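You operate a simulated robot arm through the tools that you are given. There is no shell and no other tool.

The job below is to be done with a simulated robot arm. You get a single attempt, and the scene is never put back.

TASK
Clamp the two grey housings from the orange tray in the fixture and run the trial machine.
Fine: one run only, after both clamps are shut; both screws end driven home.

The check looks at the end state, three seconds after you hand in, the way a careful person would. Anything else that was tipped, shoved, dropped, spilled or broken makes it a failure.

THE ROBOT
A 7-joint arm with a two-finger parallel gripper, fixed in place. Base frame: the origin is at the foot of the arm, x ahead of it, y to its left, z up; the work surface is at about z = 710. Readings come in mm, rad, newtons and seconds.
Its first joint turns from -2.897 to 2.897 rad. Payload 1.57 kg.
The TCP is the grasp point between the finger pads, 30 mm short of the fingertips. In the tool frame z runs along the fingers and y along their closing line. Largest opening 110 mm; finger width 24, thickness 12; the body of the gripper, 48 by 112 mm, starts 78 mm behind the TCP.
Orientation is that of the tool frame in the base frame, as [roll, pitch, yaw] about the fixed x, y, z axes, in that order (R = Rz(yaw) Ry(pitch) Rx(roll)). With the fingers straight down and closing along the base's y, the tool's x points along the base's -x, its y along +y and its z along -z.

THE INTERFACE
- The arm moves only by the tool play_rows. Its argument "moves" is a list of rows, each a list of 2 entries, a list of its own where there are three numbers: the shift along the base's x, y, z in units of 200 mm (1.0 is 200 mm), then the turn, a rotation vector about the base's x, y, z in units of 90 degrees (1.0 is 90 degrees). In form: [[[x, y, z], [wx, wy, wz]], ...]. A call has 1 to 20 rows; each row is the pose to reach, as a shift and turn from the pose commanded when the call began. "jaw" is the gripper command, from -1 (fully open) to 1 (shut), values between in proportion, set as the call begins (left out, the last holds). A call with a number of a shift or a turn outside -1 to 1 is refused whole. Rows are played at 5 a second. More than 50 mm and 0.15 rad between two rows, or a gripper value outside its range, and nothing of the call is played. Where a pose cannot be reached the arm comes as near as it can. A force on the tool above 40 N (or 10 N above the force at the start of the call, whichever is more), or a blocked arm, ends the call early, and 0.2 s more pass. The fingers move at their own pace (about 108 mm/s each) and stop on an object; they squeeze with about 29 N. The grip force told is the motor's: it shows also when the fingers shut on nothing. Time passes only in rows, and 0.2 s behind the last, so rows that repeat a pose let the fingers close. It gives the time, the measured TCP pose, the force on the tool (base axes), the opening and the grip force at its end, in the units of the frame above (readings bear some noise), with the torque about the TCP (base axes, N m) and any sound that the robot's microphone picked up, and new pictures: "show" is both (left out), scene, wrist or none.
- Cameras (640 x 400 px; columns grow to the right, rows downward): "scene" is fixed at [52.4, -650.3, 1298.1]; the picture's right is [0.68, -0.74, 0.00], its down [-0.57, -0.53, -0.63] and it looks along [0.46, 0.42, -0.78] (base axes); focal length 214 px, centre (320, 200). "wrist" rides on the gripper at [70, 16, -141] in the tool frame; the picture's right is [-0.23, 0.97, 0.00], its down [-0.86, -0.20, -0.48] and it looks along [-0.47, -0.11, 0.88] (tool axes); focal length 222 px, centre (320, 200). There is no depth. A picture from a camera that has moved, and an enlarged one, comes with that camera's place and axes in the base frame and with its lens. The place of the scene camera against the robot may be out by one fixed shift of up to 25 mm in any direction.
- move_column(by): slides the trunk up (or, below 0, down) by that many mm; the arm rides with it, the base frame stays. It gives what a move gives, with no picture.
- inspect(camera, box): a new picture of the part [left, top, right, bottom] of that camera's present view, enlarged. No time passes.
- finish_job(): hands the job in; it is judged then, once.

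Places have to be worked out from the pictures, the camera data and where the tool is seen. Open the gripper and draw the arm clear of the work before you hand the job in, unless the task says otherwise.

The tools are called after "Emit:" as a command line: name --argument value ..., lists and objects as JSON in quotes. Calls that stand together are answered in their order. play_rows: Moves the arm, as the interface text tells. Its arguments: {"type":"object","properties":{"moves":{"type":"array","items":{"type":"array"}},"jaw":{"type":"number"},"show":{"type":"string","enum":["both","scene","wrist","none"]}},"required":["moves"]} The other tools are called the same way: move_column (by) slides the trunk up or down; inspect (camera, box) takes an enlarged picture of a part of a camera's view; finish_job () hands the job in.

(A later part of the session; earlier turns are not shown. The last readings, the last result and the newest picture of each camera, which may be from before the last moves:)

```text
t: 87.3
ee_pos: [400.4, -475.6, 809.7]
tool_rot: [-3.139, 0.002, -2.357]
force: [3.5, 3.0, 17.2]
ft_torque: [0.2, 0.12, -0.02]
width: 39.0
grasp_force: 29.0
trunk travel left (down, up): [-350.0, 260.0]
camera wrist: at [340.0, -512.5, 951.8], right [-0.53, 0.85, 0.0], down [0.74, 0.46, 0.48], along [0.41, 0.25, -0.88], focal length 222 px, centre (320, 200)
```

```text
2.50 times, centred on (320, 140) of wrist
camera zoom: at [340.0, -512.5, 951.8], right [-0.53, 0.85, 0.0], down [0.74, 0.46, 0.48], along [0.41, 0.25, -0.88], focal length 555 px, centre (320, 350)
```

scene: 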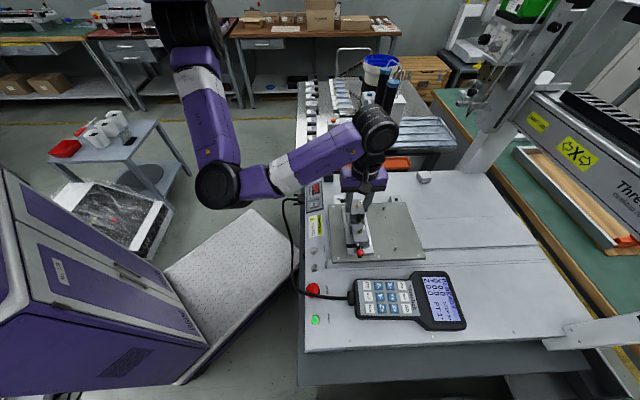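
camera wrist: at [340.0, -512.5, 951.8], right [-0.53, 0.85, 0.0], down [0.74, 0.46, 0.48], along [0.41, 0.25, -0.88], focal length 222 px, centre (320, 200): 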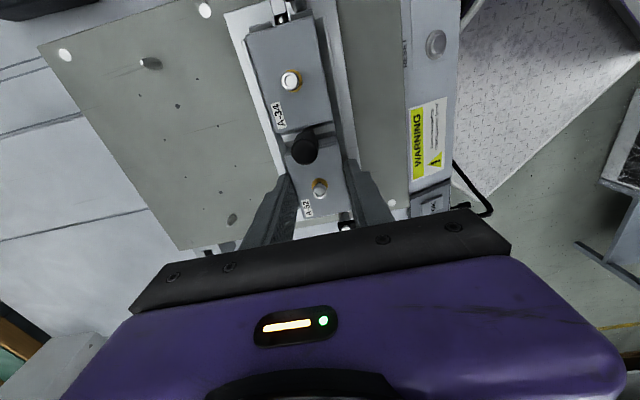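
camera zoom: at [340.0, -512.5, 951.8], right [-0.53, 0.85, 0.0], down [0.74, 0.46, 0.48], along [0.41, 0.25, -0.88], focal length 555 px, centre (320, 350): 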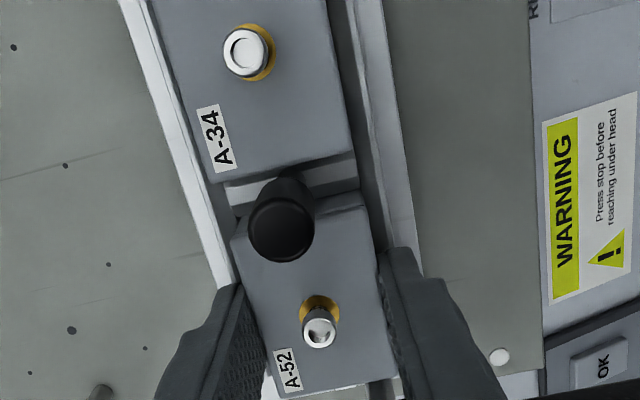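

Contact with 17 N at the same seating height as A-34. I open the jaws only slightly to 42 mm, rise about 8 mm, then open more and climb clear.

Emit:
play_rows --moves '[[[0, 0, 0.002], [0, 0, 0]], [[0, 0, 0.004], [0, 0, 0]], [[0, 0, 0.01], [0, 0, 0]], [[0, 0, 0.025], [0, 0, 0]], [[0, 0, 0.045], [0, 0, 0]], [[0, 0, 0.045], [0, 0, 0]]]' --jaw 0.236 --show "wrist"

Emit:
inspect --camera "scene" --box '[335, 190, 395, 260]'

Emit:
inspect --camera "wrist" --box '[240, 60, 400, 220]'

```text
t: 88.7
ee_pos: [399.6, -475.2, 817.5]
tool_rot: [-3.141, 0.001, -2.355]
force: [-0.5, 0.2, -0.6]
ft_torque: [-0.02, 0.01, -0.01]
width: 41.9
grasp_force: 0.0
trunk travel left (down, up): [-350.0, 260.0]
camera wrist: at [339.8, -512.7, 959.2], right [-0.53, 0.85, 0.0], down [0.75, 0.46, 0.48], along [0.41, 0.25, -0.88], focal length 222 px, centre (320, 200)
```

wrist: 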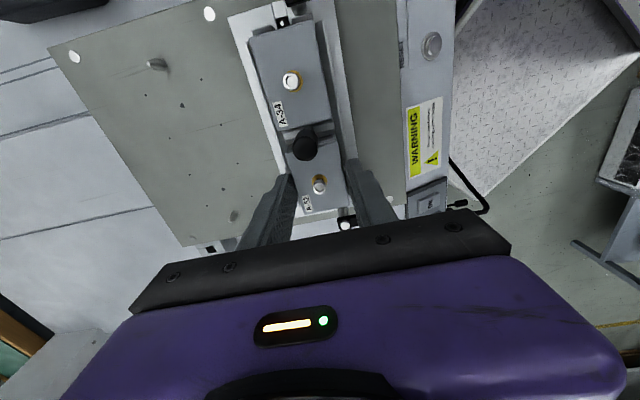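

```text
5.71 times, centred on (365, 225) of scene
camera zoom: at [52.4, -650.3, 1298.1], right [0.68, -0.74, 0.0], down [-0.57, -0.53, -0.63], along [0.46, 0.42, -0.78], focal length 1226 px, centre (63, 57)
```

zoom: 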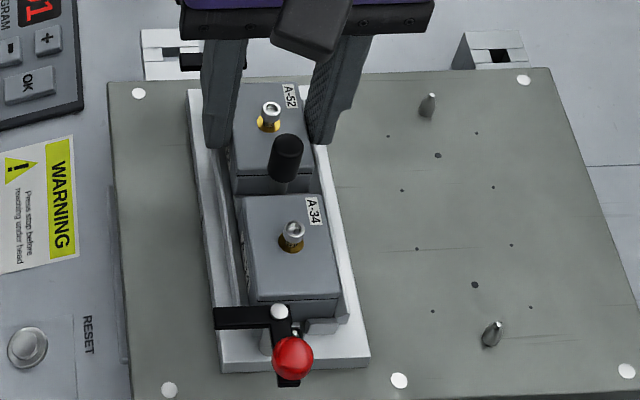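

```text
2.50 times, centred on (320, 140) of wrist
camera zoom: at [339.8, -512.7, 959.2], right [-0.53, 0.85, 0.0], down [0.75, 0.46, 0.48], along [0.41, 0.25, -0.88], focal length 555 px, centre (320, 350)
```

zoom: 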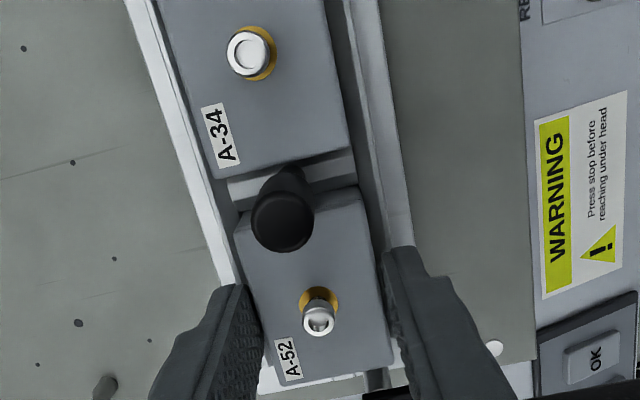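

Both housings sit in their pockets. I rise clear and move over the red ball at u≈-194, v≈606 → (291.6,-565.7), z≈817, to check its place before gripping it.

Emit:
play_rows --moves '[[[0, 0, 0.08], [0, 0, 0]], [[0, 0, 0.2], [0, 0, 0]], [[0, 0, 0.35], [0, 0, 0]], [[0, 0, 0.39], [0, 0, 0]], [[-0.1, -0.085, 0.39], [0, 0, 0]], [[-0.25, -0.21, 0.39], [0, 0, 0]], [[-0.4, -0.335, 0.39], [0, 0, 0]], [[-0.46, -0.385, 0.39], [0, 0, 0]], [[-0.46, -0.385, 0.39], [0, 0, 0]]]' --jaw 0.236 --show "wrist"

Emit:
inspect --camera "wrist" --box '[240, 100, 400, 240]'

Emit:
inspect --camera "scene" --box '[335, 190, 395, 260]'

```text
t: 90.7
ee_pos: [309.4, -551.9, 895.4]
tool_rot: [-3.141, 0.002, -2.356]
force: [0.0, -0.5, 0.2]
ft_torque: [0.03, 0.01, 0.0]
width: 42.1
grasp_force: 0.1
trunk travel left (down, up): [-350.0, 260.0]
camera wrist: at [248.6, -590.3, 1038.1], right [-0.53, 0.85, 0.0], down [0.75, 0.46, 0.48], along [0.41, 0.25, -0.88], focal length 222 px, centre (320, 200)
```

wrist: 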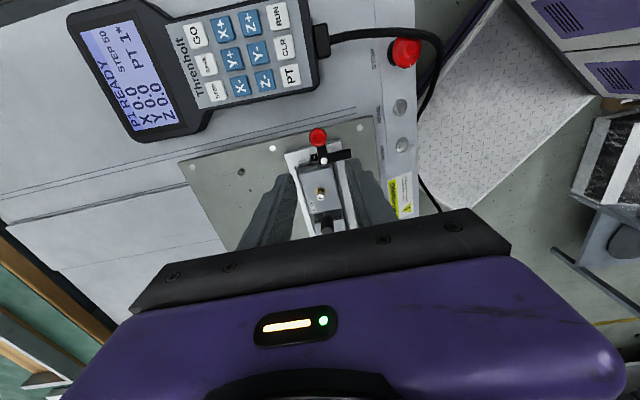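

```text
2.86 times, centred on (320, 170) of wrist
camera zoom: at [248.6, -590.3, 1038.1], right [-0.53, 0.85, 0.0], down [0.75, 0.46, 0.48], along [0.41, 0.25, -0.88], focal length 635 px, centre (320, 286)
```

zoom: 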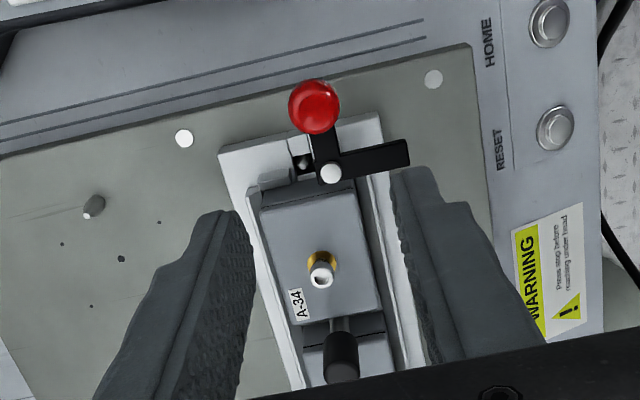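

```text
5.71 times, centred on (365, 225) of scene
camera zoom: at [52.4, -650.3, 1298.1], right [0.68, -0.74, 0.0], down [-0.57, -0.53, -0.63], along [0.46, 0.42, -0.78], focal length 1226 px, centre (63, 57)
```

zoom: 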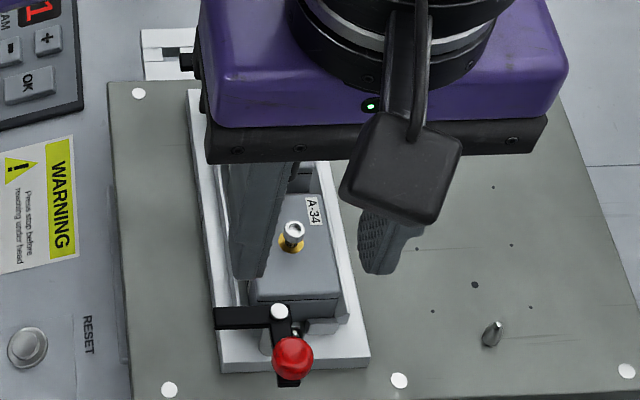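

The ball is confirmed at u -194.0, v 606.4, z 817 (about 18 mm across), with the pivot at u -166, v 606.6. I go down around the ball with the jaws at 42 mm, to TCP z≈833.

Emit:
play_rows --moves '[[[-0.086, -0.0695, 0], [0, 0, 0]], [[-0.086, -0.0695, -0.1], [0, 0, 0]], [[-0.086, -0.0695, -0.18], [0, 0, 0]], [[-0.086, -0.0695, -0.24], [0, 0, 0]], [[-0.086, -0.0695, -0.28], [0, 0, 0]], [[-0.086, -0.0695, -0.31], [0, 0, 0]], [[-0.086, -0.0695, -0.31], [0, 0, 0]]]'

Emit:
inspect --camera "wrist" --box '[240, 120, 400, 240]'

Emit:
inspect --camera "scene" --box '[335, 200, 395, 270]'

```text
t: 92.3
ee_pos: [291.0, -565.6, 833.5]
tool_rot: [-3.141, 0.001, -2.357]
force: [0.4, 0.2, -0.2]
ft_torque: [0.0, 0.0, -0.02]
width: 41.8
grasp_force: 0.1
trunk travel left (down, up): [-350.0, 260.0]
camera wrist: at [231.2, -603.6, 975.4], right [-0.53, 0.85, 0.0], down [0.75, 0.46, 0.48], along [0.41, 0.25, -0.88], focal length 222 px, centre (320, 200)
```

scene: 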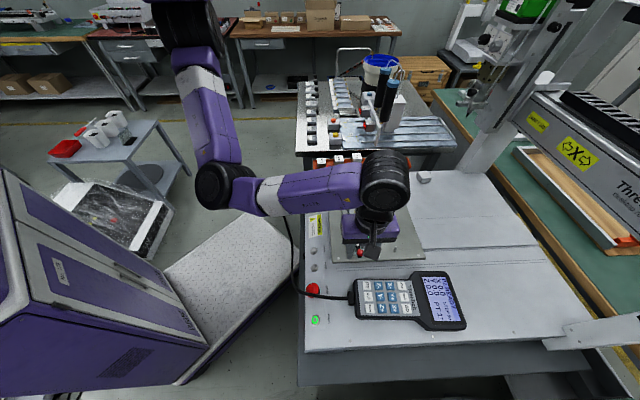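
wrist: 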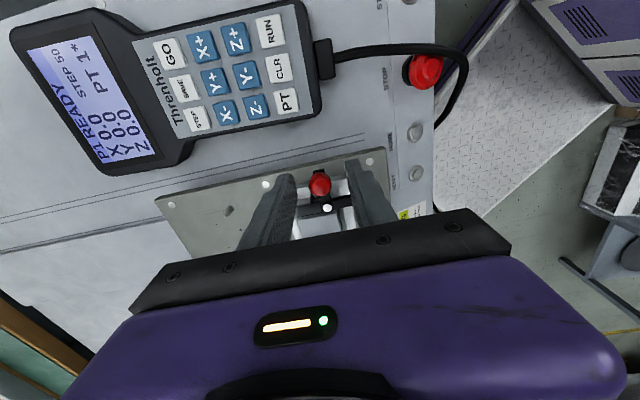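

```text
3.33 times, centred on (320, 180) of wrist
camera zoom: at [231.2, -603.6, 975.4], right [-0.53, 0.85, 0.0], down [0.75, 0.46, 0.48], along [0.41, 0.25, -0.88], focal length 740 px, centre (320, 267)
```

zoom: 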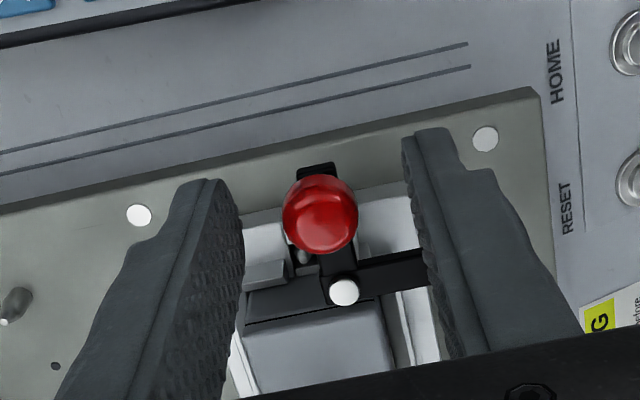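

```text
5.71 times, centred on (365, 235) of scene
camera zoom: at [52.4, -650.3, 1298.1], right [0.68, -0.74, 0.0], down [-0.57, -0.53, -0.63], along [0.46, 0.42, -0.78], focal length 1226 px, centre (63, 0)
```

zoom: 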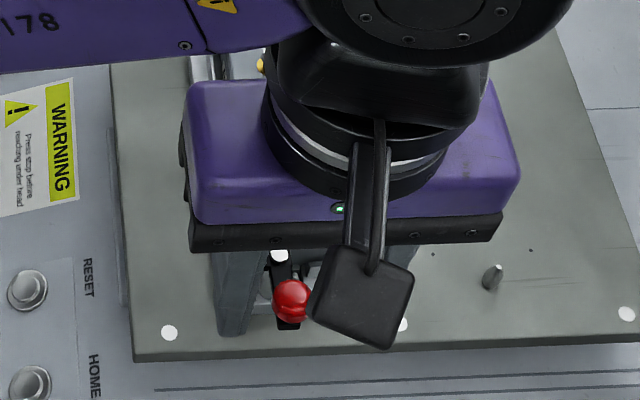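

The ball sits between the fingers. I close on it and check the opening.

Emit:
play_rows --moves '[[[0, 0, 0], [0, 0, 0]], [[0, 0, 0], [0, 0, 0]], [[0, 0, 0], [0, 0, 0]], [[0, 0, 0], [0, 0, 0]]]' --jaw 1 --show "wrist"

Emit:
inspect --camera "wrist" --box '[240, 120, 400, 240]'

```text
t: 93.3
ee_pos: [290.7, -565.2, 833.5]
tool_rot: [-3.141, 0.0, -2.355]
force: [0.0, 0.2, -0.7]
ft_torque: [0.0, 0.01, 0.01]
width: 16.9
grasp_force: 28.9
trunk travel left (down, up): [-350.0, 260.0]
camera wrist: at [231.1, -603.6, 975.4], right [-0.53, 0.85, 0.0], down [0.75, 0.46, 0.48], along [0.41, 0.25, -0.88], focal length 222 px, centre (320, 200)
```

wrist: 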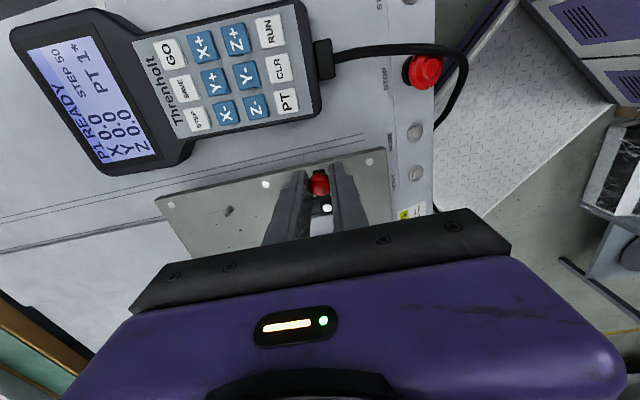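

```text
3.33 times, centred on (320, 180) of wrist
camera zoom: at [231.1, -603.6, 975.4], right [-0.53, 0.85, 0.0], down [0.75, 0.46, 0.48], along [0.41, 0.25, -0.88], focal length 740 px, centre (320, 267)
```

zoom: 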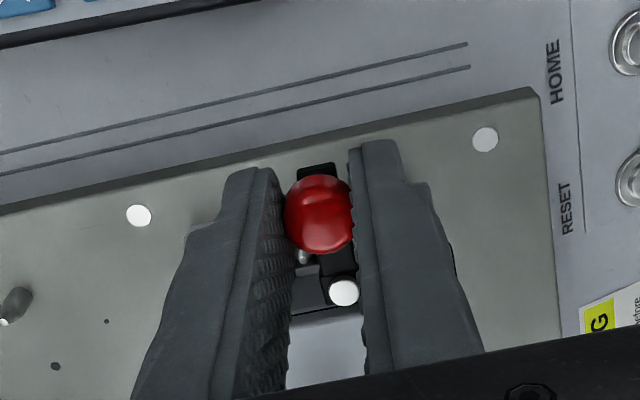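

I'm holding the ball at 16.9 mm. I swing the red handle on its 28 mm arc about the pivot, turning the hand with it, first through 45°.

Emit:
play_rows --moves '[[[-0.0121, 0.0138, 0], [0, 0, -0.0833]], [[-0.0222, 0.029, 0], [0, 0, -0.1667]], [[-0.0303, 0.0454, 0], [0, 0, -0.25]], [[-0.0362, 0.0628, 0], [0, 0, -0.3333]], [[-0.0398, 0.0807, 0], [0, 0, -0.4167]], [[-0.041, 0.099, 0], [0, 0, -0.5]], [[-0.041, 0.099, 0], [0, 0, -0.5]]]' --show "wrist"

Emit:
inspect --camera "wrist" --box '[240, 120, 400, 240]'

Emit:
inspect --camera "scene" --box '[335, 200, 395, 270]'

```text
t: 94.9
ee_pos: [282.6, -546.2, 833.0]
tool_rot: [3.141, 0.003, 3.14]
force: [0.8, 1.4, 1.4]
ft_torque: [0.02, -0.01, 0.05]
width: 17.0
grasp_force: 28.6
trunk travel left (down, up): [-350.0, 260.0]
camera wrist: at [213.8, -529.7, 975.5], right [0.23, 0.97, 0.0], down [0.85, -0.2, 0.48], along [0.47, -0.11, -0.88], focal length 222 px, centre (320, 200)
```

wrist: 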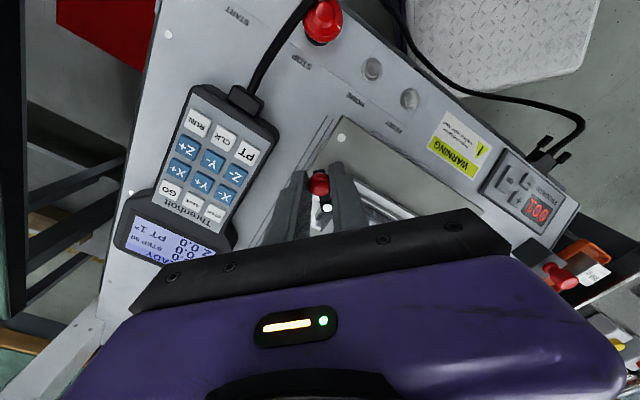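

```text
3.33 times, centred on (320, 180) of wrist
camera zoom: at [213.8, -529.7, 975.5], right [0.23, 0.97, 0.0], down [0.85, -0.2, 0.48], along [0.47, -0.11, -0.88], focal length 740 px, centre (320, 267)
```

zoom: 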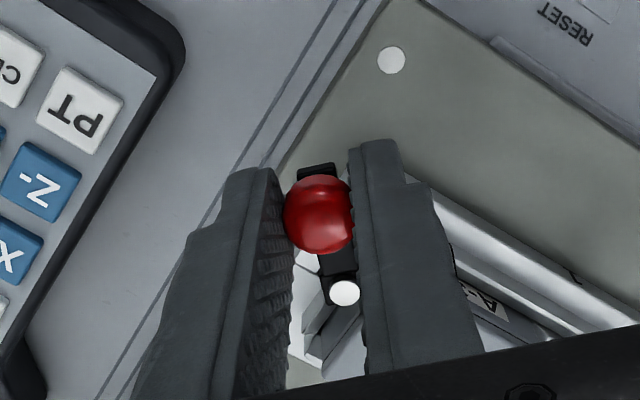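

```text
5.71 times, centred on (365, 235) of scene
camera zoom: at [52.4, -650.3, 1298.1], right [0.68, -0.74, 0.0], down [-0.57, -0.53, -0.63], along [0.46, 0.42, -0.78], focal length 1226 px, centre (63, 0)
```

zoom: 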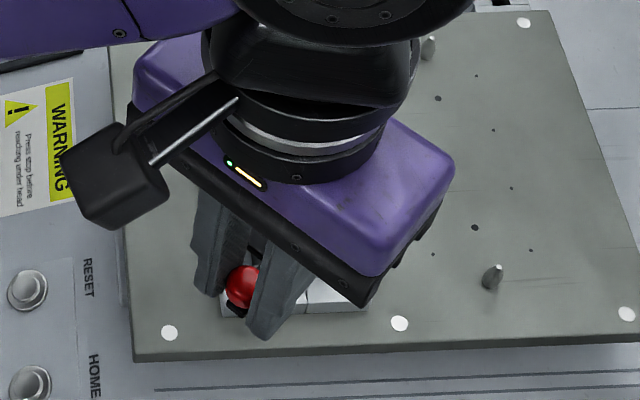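

The handle follows with only 1–2 N of force. I complete the remaining 45°.

Emit:
play_rows --moves '[[[0.0012, 0.0183, 0], [0, 0, -0.0833]], [[0.0048, 0.0362, 0], [0, 0, -0.1667]], [[0.0107, 0.0536, 0], [0, 0, -0.25]], [[0.0188, 0.07, 0], [0, 0, -0.3333]], [[0.0289, 0.0852, 0], [0, 0, -0.4167]], [[0.041, 0.099, 0], [0, 0, -0.5]], [[0.041, 0.099, 0], [0, 0, -0.5]]]' --show "wrist"

Emit:
inspect --camera "wrist" --box '[240, 120, 400, 240]'

Emit:
inspect --camera "scene" --box '[335, 200, 395, 270]'

```text
t: 96.5
ee_pos: [290.4, -525.8, 833.8]
tool_rot: [3.14, 0.0, 2.355]
force: [-0.7, 1.6, 0.6]
ft_torque: [0.03, 0.02, 0.06]
width: 17.1
grasp_force: 29.2
trunk travel left (down, up): [-350.0, 260.0]
camera wrist: at [254.2, -464.8, 975.5], right [0.85, 0.53, 0.0], down [0.46, -0.75, 0.48], along [0.25, -0.41, -0.88], focal length 222 px, centre (320, 200)
```

wrist: 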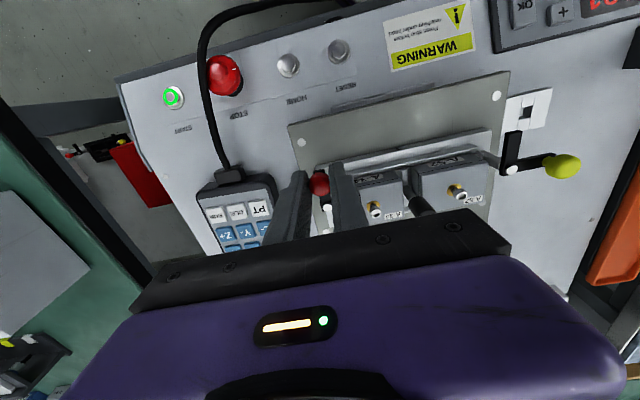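

```text
3.33 times, centred on (320, 180) of wrist
camera zoom: at [254.2, -464.8, 975.5], right [0.85, 0.53, 0.0], down [0.46, -0.75, 0.48], along [0.25, -0.41, -0.88], focal length 740 px, centre (320, 267)
```

zoom: 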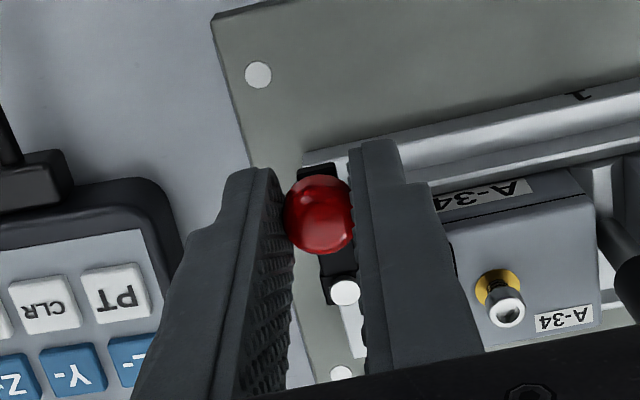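

```text
5.71 times, centred on (365, 235) of scene
camera zoom: at [52.4, -650.3, 1298.1], right [0.68, -0.74, 0.0], down [-0.57, -0.53, -0.63], along [0.46, 0.42, -0.78], focal length 1226 px, centre (63, 0)
```

zoom: 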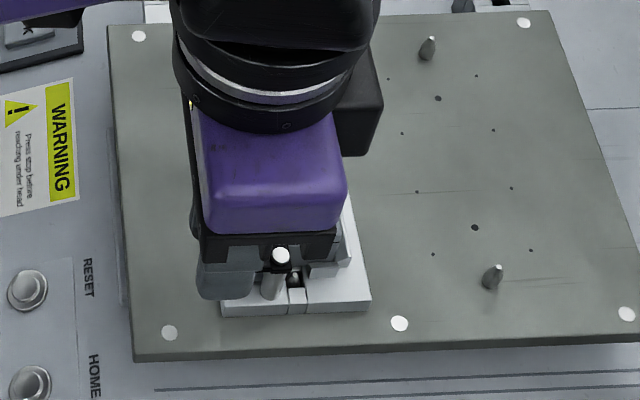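

The red handle is at 90° with its bar over A-34. I press about 6° further to feel whether it is against its stop.

Emit:
play_rows --moves '[[[0.0055, 0.0049, 0], [0, 0, -0.033]], [[0.011, 0.0098, 0], [0, 0, -0.0667]], [[0.011, 0.0098, 0], [0, 0, -0.0667]]]' --show "wrist"

Emit:
inspect --camera "wrist" --box '[240, 120, 400, 240]'

```text
t: 97.3
ee_pos: [290.9, -524.9, 833.6]
tool_rot: [-3.141, 0.003, 2.248]
force: [-9.0, -10.9, -0.2]
ft_torque: [-0.15, 0.23, -0.08]
width: 17.2
grasp_force: 29.2
trunk travel left (down, up): [-350.0, 260.0]
camera wrist: at [261.9, -460.1, 975.7], right [0.9, 0.43, 0.0], down [0.38, -0.79, 0.48], along [0.21, -0.43, -0.88], focal length 222 px, centre (320, 200)
```

wrist: 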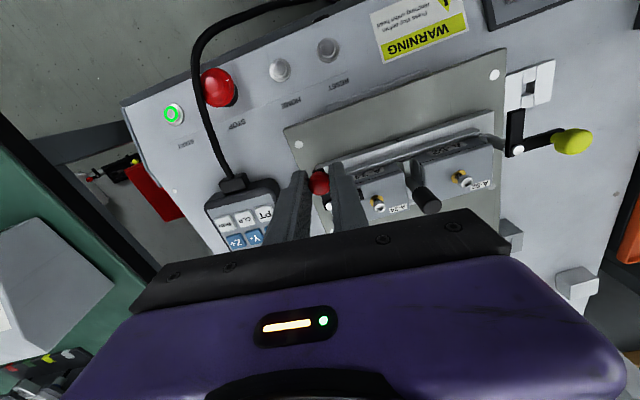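

```text
3.33 times, centred on (320, 180) of wrist
camera zoom: at [261.9, -460.1, 975.7], right [0.9, 0.43, 0.0], down [0.38, -0.79, 0.48], along [0.21, -0.43, -0.88], focal length 740 px, centre (320, 267)
```

zoom: 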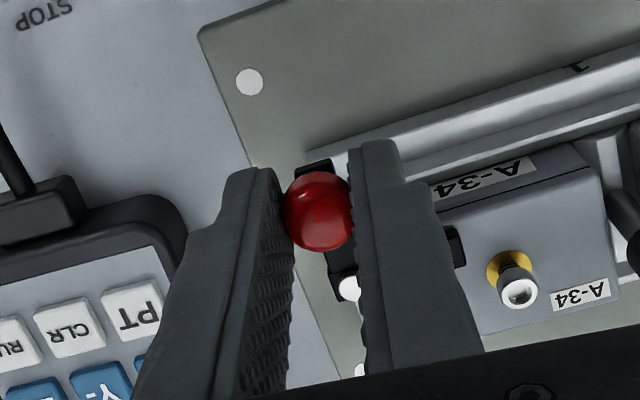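

It is against its stop (about 14 N) with the bar over A-34. I relax the push, open, and rise straight up.

Emit:
play_rows --moves '[[[-0.009, -0.009, 0], [0, 0, 0.06]], [[-0.009, -0.009, 0], [0, 0, 0.06]]]' --show "none"

Emit:
play_rows --moves '[[[0, 0, 0], [0, 0, 0]], [[0, 0, 0], [0, 0, 0]], [[0, 0, 0.05], [0, 0, 0]], [[0, 0, 0.15], [0, 0, 0]], [[0, 0, 0.3], [0, 0, 0]], [[0, 0, 0.3], [0, 0, 0]]]' --jaw 0.236

Emit:
inspect --camera "wrist" --box '[280, 100, 600, 240]'

Emit:
inspect --camera "scene" --box '[335, 200, 395, 270]'

```text
t: 97.9
ee_pos: [290.7, -525.5, 835.1]
tool_rot: [3.14, 0.002, 2.345]
force: [-6.7, -4.4, -0.2]
ft_torque: [-0.07, 0.08, -0.23]
width: 17.1
grasp_force: 28.9
trunk travel left (down, up): [-350.0, 260.0]
```

```text
t: 99.3
ee_pos: [289.9, -526.7, 894.9]
tool_rot: [-3.14, 0.003, 2.345]
force: [0.5, 0.5, -0.5]
ft_torque: [-0.03, 0.01, -0.03]
width: 42.0
grasp_force: 0.1
trunk travel left (down, up): [-350.0, 260.0]
camera wrist: at [254.2, -464.4, 1036.8], right [0.86, 0.52, 0.0], down [0.45, -0.75, 0.48], along [0.25, -0.41, -0.88], focal length 222 px, centre (320, 200)
```

scene: 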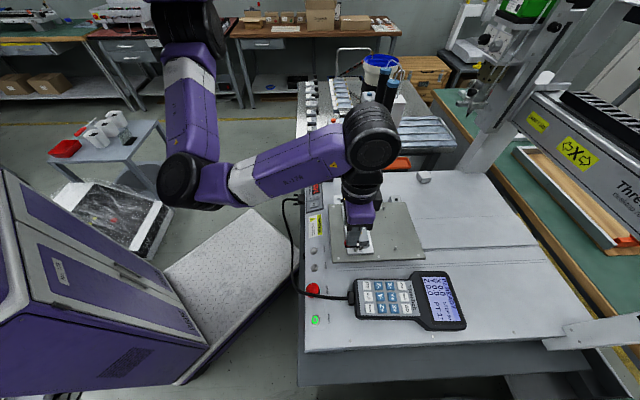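
wrist: 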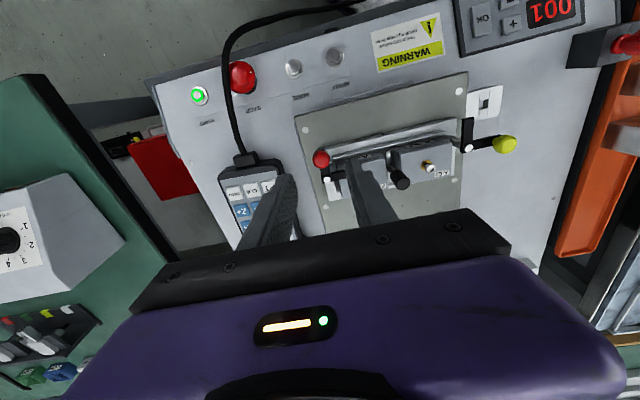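

```text
2.00 times, centred on (440, 170) of wrist
camera zoom: at [254.2, -464.4, 1036.8], right [0.86, 0.52, 0.0], down [0.45, -0.75, 0.48], along [0.25, -0.41, -0.88], focal length 444 px, centre (80, 260)
```

zoom: 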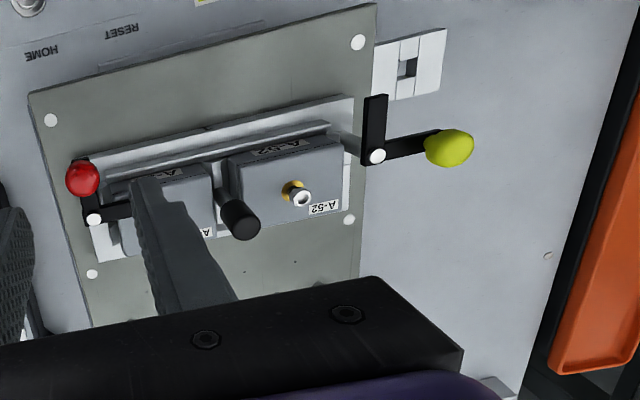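

```text
5.71 times, centred on (365, 235) of scene
camera zoom: at [52.4, -650.3, 1298.1], right [0.68, -0.74, 0.0], down [-0.57, -0.53, -0.63], along [0.46, 0.42, -0.78], focal length 1226 px, centre (63, 0)
```

zoom: 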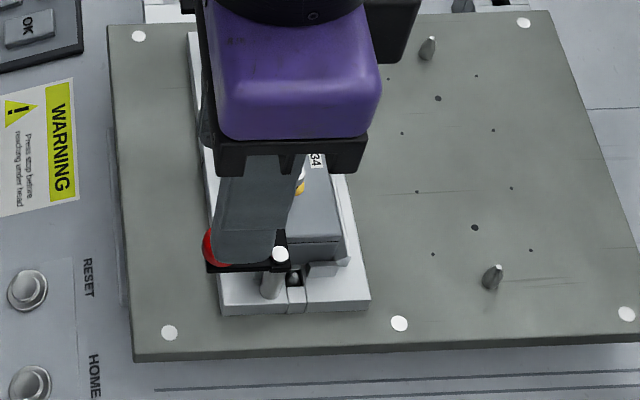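

The red clamp is shut. The yellow ball is at about u 14.8, v 606, z 817. I go above it in the present orientation with the jaws at 34 mm, planning to keep the tips just above the lever arm.

Emit:
play_rows --moves '[[[0.12, 0.09, 0], [0, 0, 0]], [[0.28, 0.205, 0], [0, 0, 0]], [[0.44, 0.32, 0], [0, 0, 0]], [[0.6, 0.437, 0], [0, 0, 0.007]], [[0.7455, 0.5435, 0], [0, 0, 0.007]], [[0.7455, 0.5435, -0.08], [0, 0, 0.007]], [[0.7455, 0.5435, -0.15], [0, 0, 0.007]], [[0.7455, 0.5435, -0.15], [0, 0, 0.007]]]' --jaw 0.38 --show "wrist"

Emit:
inspect --camera "wrist" --box '[240, 100, 400, 240]'

```text
t: 101.1
ee_pos: [439.7, -417.9, 864.6]
tool_rot: [3.14, 0.002, 2.356]
force: [-0.1, 0.3, 0.4]
ft_torque: [-0.01, -0.04, 0.0]
width: 34.1
grasp_force: 0.0
trunk travel left (down, up): [-350.0, 260.0]
camera wrist: at [403.6, -355.8, 1005.7], right [0.85, 0.53, 0.0], down [0.46, -0.75, 0.48], along [0.25, -0.41, -0.88], focal length 222 px, centre (320, 200)
```

wrist: 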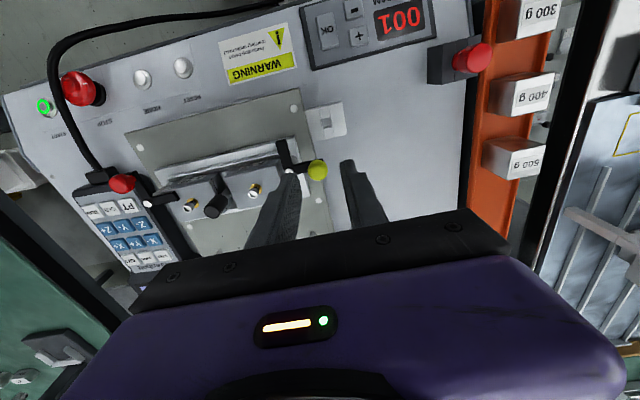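

```text
2.86 times, centred on (320, 170) of wrist
camera zoom: at [403.6, -355.8, 1005.7], right [0.85, 0.53, 0.0], down [0.46, -0.75, 0.48], along [0.25, -0.41, -0.88], focal length 635 px, centre (320, 286)
```

zoom: 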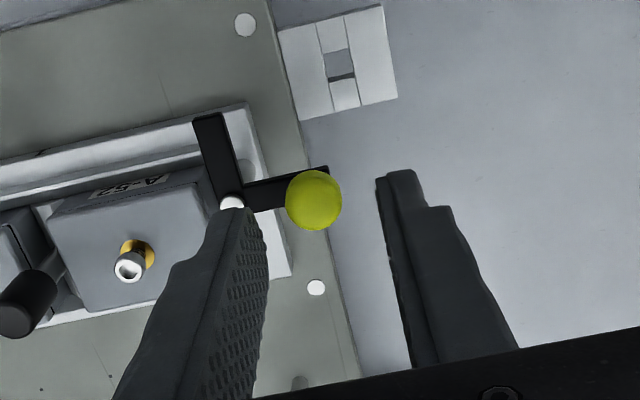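

The ball is centred between the fingers (u 15.3, v 605.8). I lower to TCP z≈840.5 with the tips just above the arm, then close.

Emit:
play_rows --moves '[[[0, 0, -0.05], [0, 0, 0]], [[0, 0, -0.09], [0, 0, 0]], [[0, 0, -0.12], [0, 0, 0]], [[0, 0, -0.12], [0, 0, 0]]]' --show "none"

Emit:
play_rows --moves '[[[0, 0, 0], [0, 0, 0]], [[0, 0, 0], [0, 0, 0]], [[0, 0, 0], [0, 0, 0]]]' --jaw 1 --show "wrist"

Emit:
inspect --camera "wrist" --box '[240, 100, 400, 240]'

Emit:
inspect --camera "scene" --box '[325, 170, 395, 250]'

```text
t: 102.1
ee_pos: [439.4, -417.1, 840.3]
tool_rot: [-3.141, 0.002, 2.357]
force: [0.0, 0.0, 0.1]
ft_torque: [0.0, -0.03, -0.03]
width: 34.1
grasp_force: 0.0
trunk travel left (down, up): [-350.0, 260.0]
```

```text
t: 102.9
ee_pos: [439.0, -420.2, 839.6]
tool_rot: [-3.14, 0.0, 2.354]
force: [-13.1, -12.8, -0.3]
ft_torque: [-0.23, 0.17, -0.01]
width: 17.1
grasp_force: 28.6
trunk travel left (down, up): [-350.0, 260.0]
camera wrist: at [402.6, -357.1, 981.7], right [0.85, 0.53, 0.0], down [0.46, -0.75, 0.48], along [0.25, -0.41, -0.88], focal length 222 px, centre (320, 200)
```

wrist: 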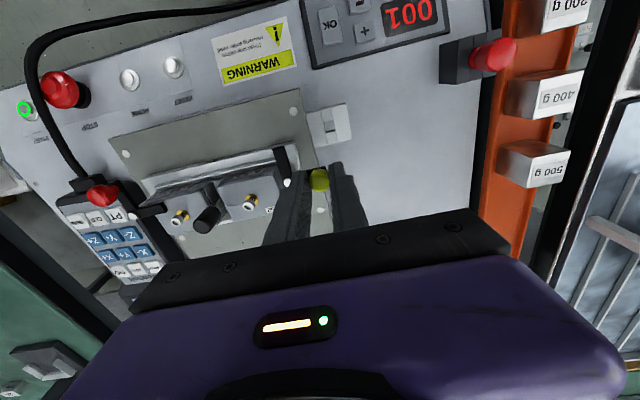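

```text
2.86 times, centred on (320, 170) of wrist
camera zoom: at [402.6, -357.1, 981.7], right [0.85, 0.53, 0.0], down [0.46, -0.75, 0.48], along [0.25, -0.41, -0.88], focal length 635 px, centre (320, 286)
```

zoom: 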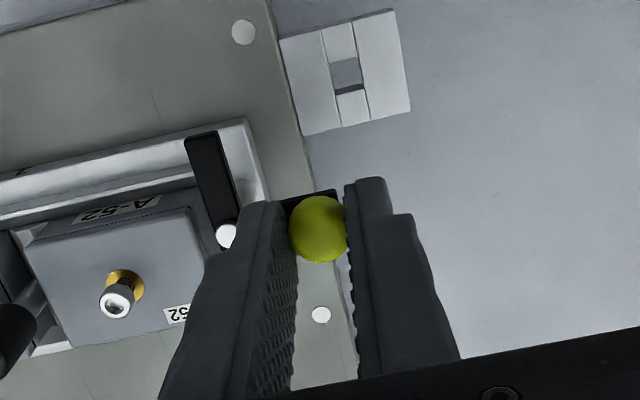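

```text
5.00 times, centred on (360, 210) of scene
camera zoom: at [52.4, -650.3, 1298.1], right [0.68, -0.74, 0.0], down [-0.57, -0.53, -0.63], along [0.46, 0.42, -0.78], focal length 1072 px, centre (120, 150)
```

zoom: 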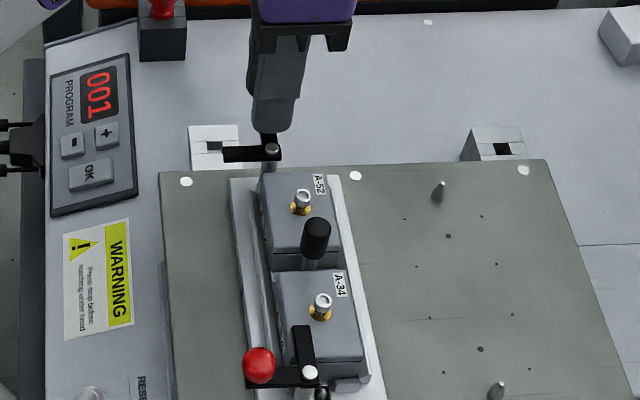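

I hold the ball; an 18 N pull along -u shows the grip is about 1 mm off its radius. I correct that while swinging the first 50° of the arc.

Emit:
play_rows --moves '[[[-0.0046, -0.0046, 0], [0, 0, 0]], [[-0.0233, 0.0111, 0], [0, 0, 0]], [[-0.0444, 0.0233, 0], [0, 0, 0]], [[-0.0674, 0.0316, 0], [0, 0, 0]], [[-0.0914, 0.0359, 0], [0, 0, 0]], [[-0.1158, 0.0359, 0], [0, 0, 0]], [[-0.1158, 0.0359, 0], [0, 0, 0]]]' --show "wrist"

Emit:
inspect --camera "wrist" --box '[240, 100, 400, 240]'

Emit:
inspect --camera "scene" --box '[325, 170, 395, 250]'

```text
t: 104.5
ee_pos: [417.3, -406.7, 840.3]
tool_rot: [3.138, 0.002, 2.361]
force: [7.2, 19.6, 10.9]
ft_torque: [0.27, -0.1, 0.19]
width: 16.8
grasp_force: 28.9
trunk travel left (down, up): [-350.0, 260.0]
camera wrist: at [380.9, -346.7, 981.8], right [0.85, 0.53, 0.0], down [0.47, -0.74, 0.48], along [0.26, -0.4, -0.88], focal length 222 px, centre (320, 200)
```

wrist: 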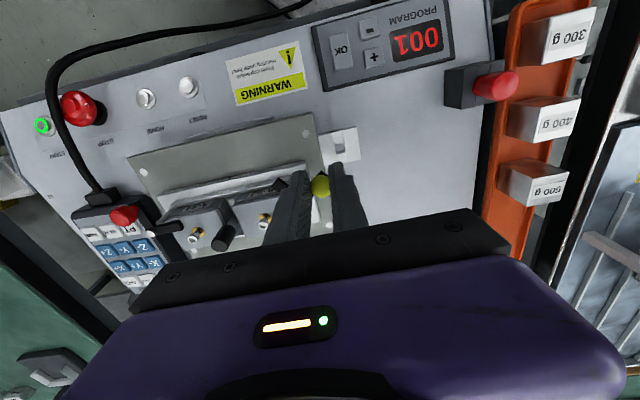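

```text
2.86 times, centred on (320, 170) of wrist
camera zoom: at [380.9, -346.7, 981.8], right [0.85, 0.53, 0.0], down [0.47, -0.74, 0.48], along [0.26, -0.4, -0.88], focal length 635 px, centre (320, 286)
```

zoom: 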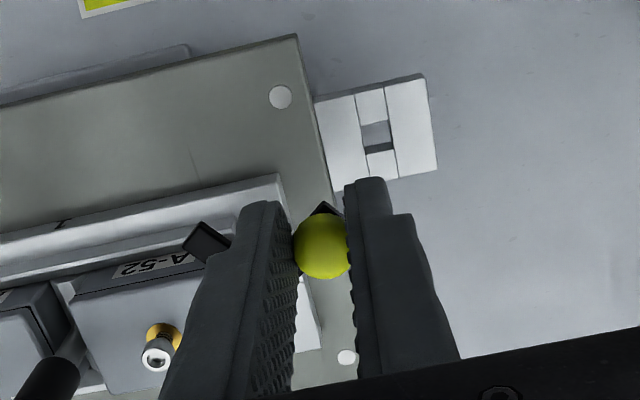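

```text
5.00 times, centred on (360, 210) of scene
camera zoom: at [52.4, -650.3, 1298.1], right [0.68, -0.74, 0.0], down [-0.57, -0.53, -0.63], along [0.46, 0.42, -0.78], focal length 1072 px, centre (120, 150)
```

zoom: 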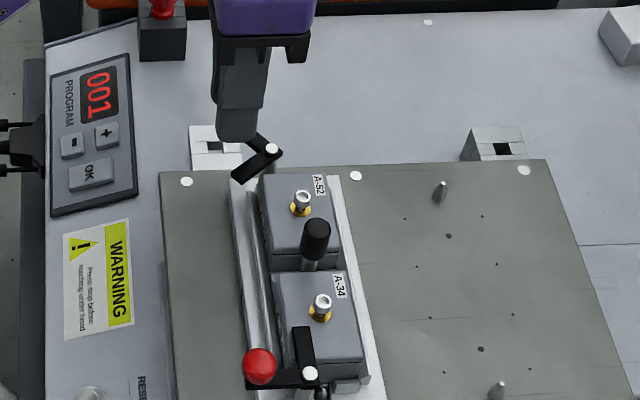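

The handle has turned about 48°, but 11 N upward plus a side force suggests the inner fingertip rubs the lever arm. I raise 3 mm and read again.

Emit:
play_rows --moves '[[[0, 0, 0.007], [0, 0, 0]], [[0, 0, 0.015], [0, 0, 0]], [[0, 0, 0.015], [0, 0, 0]]]' --show "none"

```text
t: 105.3
ee_pos: [415.9, -408.3, 842.6]
tool_rot: [3.139, 0.0, 2.356]
force: [0.2, 23.5, -1.0]
ft_torque: [1.08, 0.35, 0.07]
width: 16.7
grasp_force: 28.9
trunk travel left (down, up): [-350.0, 260.0]
```

The ball has lagged about 4 mm in the pads, which explains the purely radial push. It sits near u 7.3, v 588.2, on its 28 mm circle. I open, re-centre on it, and grip again.

Emit:
play_rows --moves '[[[0, 0, 0], [0, 0, 0]], [[0, 0, 0], [0, 0, 0]], [[0.012, 0, 0], [0, 0, 0]], [[0.0235, -0.002, -0.005], [0, 0, 0]], [[0.0235, -0.002, -0.005], [0, 0, 0]]]' --jaw 0.4 --show "wrist"

Emit:
inspect --camera "wrist" --box '[240, 100, 400, 240]'

Emit:
inspect --camera "scene" --box '[325, 170, 395, 250]'

```text
t: 106.5
ee_pos: [421.0, -411.0, 841.6]
tool_rot: [3.141, 0.002, 2.356]
force: [-0.9, -0.2, -0.8]
ft_torque: [-0.02, 0.01, -0.01]
width: 33.0
grasp_force: 0.1
trunk travel left (down, up): [-350.0, 260.0]
camera wrist: at [384.9, -349.0, 983.5], right [0.85, 0.53, 0.0], down [0.46, -0.74, 0.48], along [0.25, -0.41, -0.88], focal length 222 px, centre (320, 200)
```

wrist: 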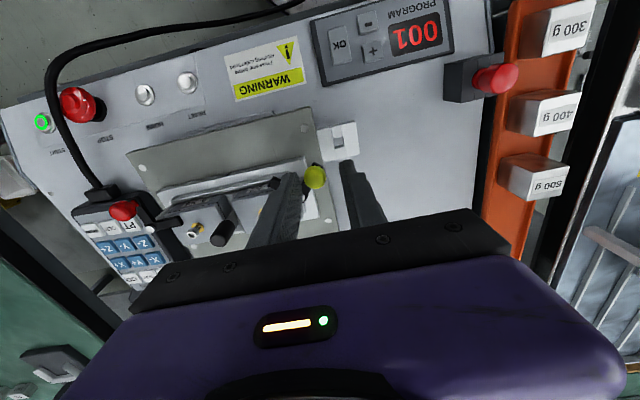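

```text
2.86 times, centred on (320, 170) of wrist
camera zoom: at [384.9, -349.0, 983.5], right [0.85, 0.53, 0.0], down [0.46, -0.74, 0.48], along [0.25, -0.41, -0.88], focal length 635 px, centre (320, 286)
```

zoom: 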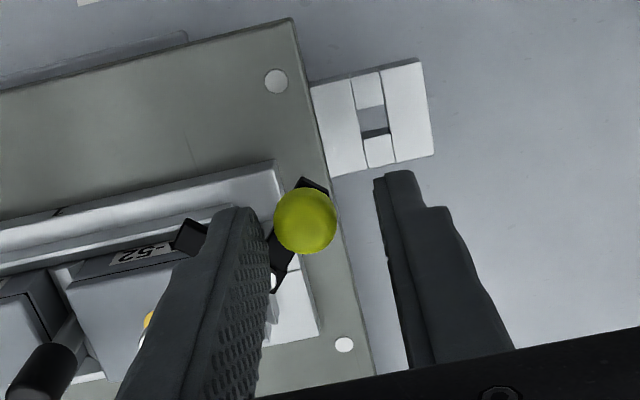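

```text
5.00 times, centred on (360, 210) of scene
camera zoom: at [52.4, -650.3, 1298.1], right [0.68, -0.74, 0.0], down [-0.57, -0.53, -0.63], along [0.46, 0.42, -0.78], focal length 1072 px, centre (120, 150)
```

zoom: 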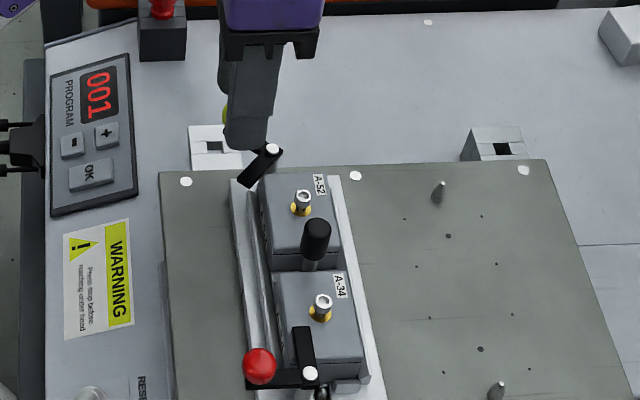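

Released, the handle sits at about 48°. Rather than gripping, I use the outer finger as a pusher: with the jaws held at 33 mm I shift to v≈581 and sweep toward -u, so the ball can slide along the pad.

Emit:
play_rows --moves '[[[-0.026, 0.026, 0], [0, 0, 0]], [[-0.0466, 0.0054, 0], [0, 0, 0]], [[-0.0626, -0.0106, 0], [0, 0, 0]], [[-0.0732, -0.0212, 0], [0, 0, 0]], [[-0.0838, -0.0318, 0], [0, 0, 0]], [[-0.0944, -0.0424, 0], [0, 0, 0]], [[-0.105, -0.053, 0], [0, 0, 0]], [[-0.1156, -0.0636, 0], [0, 0, 0]], [[-0.122, -0.07, 0], [0, 0, 0]], [[-0.122, -0.07, 0], [0, 0, 0]]]' --show "wrist"

Emit:
inspect --camera "wrist" --box '[240, 100, 400, 240]'

Emit:
inspect --camera "scene" --box '[325, 170, 395, 250]'

```text
t: 108.7
ee_pos: [396.3, -425.5, 842.9]
tool_rot: [-3.14, 0.003, 2.357]
force: [-0.3, -0.2, 0.1]
ft_torque: [0.0, 0.01, 0.0]
width: 33.2
grasp_force: 0.1
trunk travel left (down, up): [-350.0, 260.0]
camera wrist: at [360.2, -363.5, 983.7], right [0.85, 0.53, 0.0], down [0.46, -0.75, 0.48], along [0.25, -0.41, -0.88], focal length 222 px, centre (320, 200)
```

wrist: 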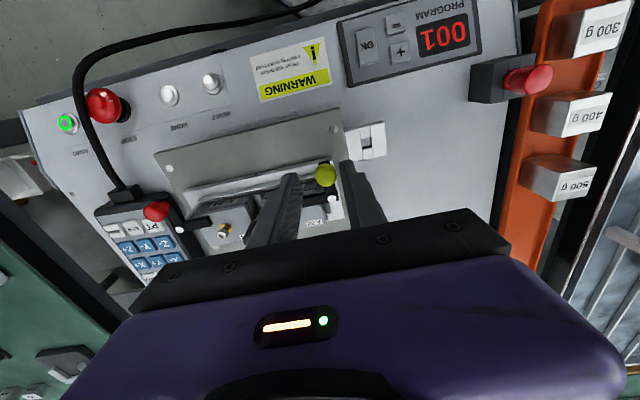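

```text
2.86 times, centred on (320, 170) of wrist
camera zoom: at [360.2, -363.5, 983.7], right [0.85, 0.53, 0.0], down [0.46, -0.75, 0.48], along [0.25, -0.41, -0.88], focal length 635 px, centre (320, 286)
```

zoom: 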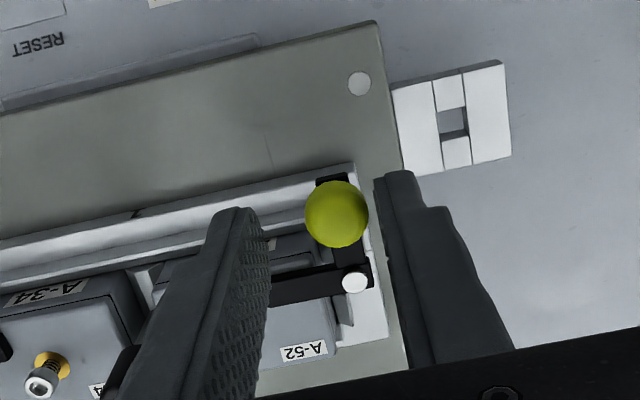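

```text
5.00 times, centred on (360, 210) of scene
camera zoom: at [52.4, -650.3, 1298.1], right [0.68, -0.74, 0.0], down [-0.57, -0.53, -0.63], along [0.46, 0.42, -0.78], focal length 1072 px, centre (120, 150)
```

zoom: 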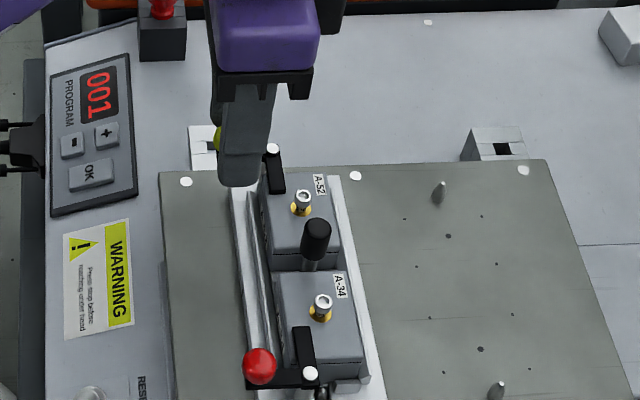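

The yellow handle is now at about 89° with its bar over A-52. I push 3 mm more to seat it on its stop.

Emit:
play_rows --moves '[[[-0.0053, -0.0053, 0], [0, 0, 0]], [[-0.0106, -0.0106, 0], [0, 0, 0]], [[-0.0106, -0.0106, 0], [0, 0, 0]]]' --show "none"

```text
t: 109.5
ee_pos: [394.8, -427.2, 841.4]
tool_rot: [-3.141, 0.0, 2.357]
force: [1.0, 0.5, 0.3]
ft_torque: [0.02, -0.01, 0.04]
width: 34.2
grasp_force: 1.3
trunk travel left (down, up): [-350.0, 260.0]
```

Emit:
play_rows --moves '[[[-0.0053, -0.0053, 0], [0, 0, 0]], [[-0.0106, -0.0106, 0], [0, 0, 0]], [[-0.0106, -0.0106, 0], [0, 0, 0]]]' --show "wrist"

Emit:
inspect --camera "wrist" --box '[240, 100, 400, 240]'

```text
t: 110.3
ee_pos: [393.0, -428.9, 841.4]
tool_rot: [3.141, 0.001, 2.358]
force: [4.7, 3.7, 1.5]
ft_torque: [0.08, -0.12, 0.0]
width: 38.4
grasp_force: 3.3
trunk travel left (down, up): [-350.0, 260.0]
camera wrist: at [356.5, -366.9, 983.6], right [0.85, 0.53, 0.0], down [0.46, -0.74, 0.48], along [0.25, -0.41, -0.88], focal length 222 px, centre (320, 200)
```

wrist: 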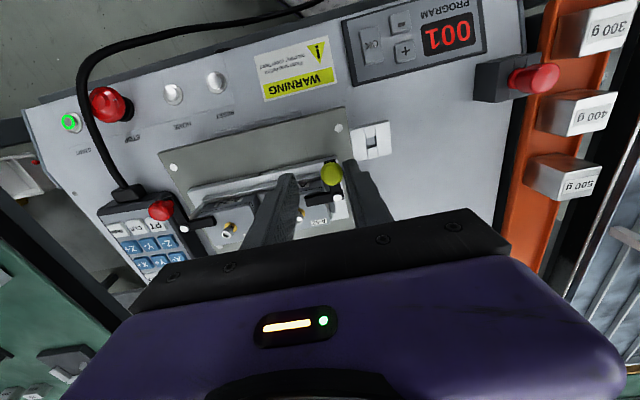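

```text
2.86 times, centred on (320, 170) of wrist
camera zoom: at [356.5, -366.9, 983.6], right [0.85, 0.53, 0.0], down [0.46, -0.74, 0.48], along [0.25, -0.41, -0.88], focal length 635 px, centre (320, 286)
```

zoom: 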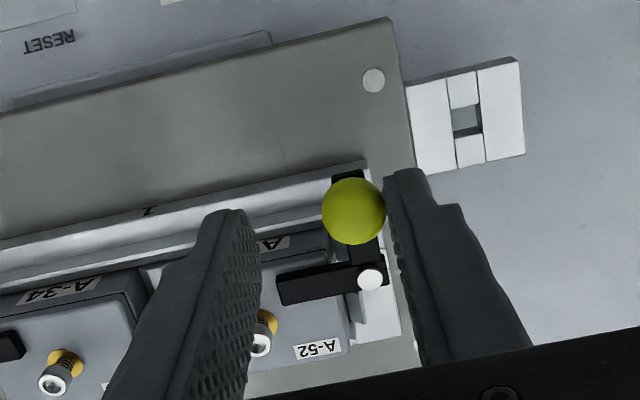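

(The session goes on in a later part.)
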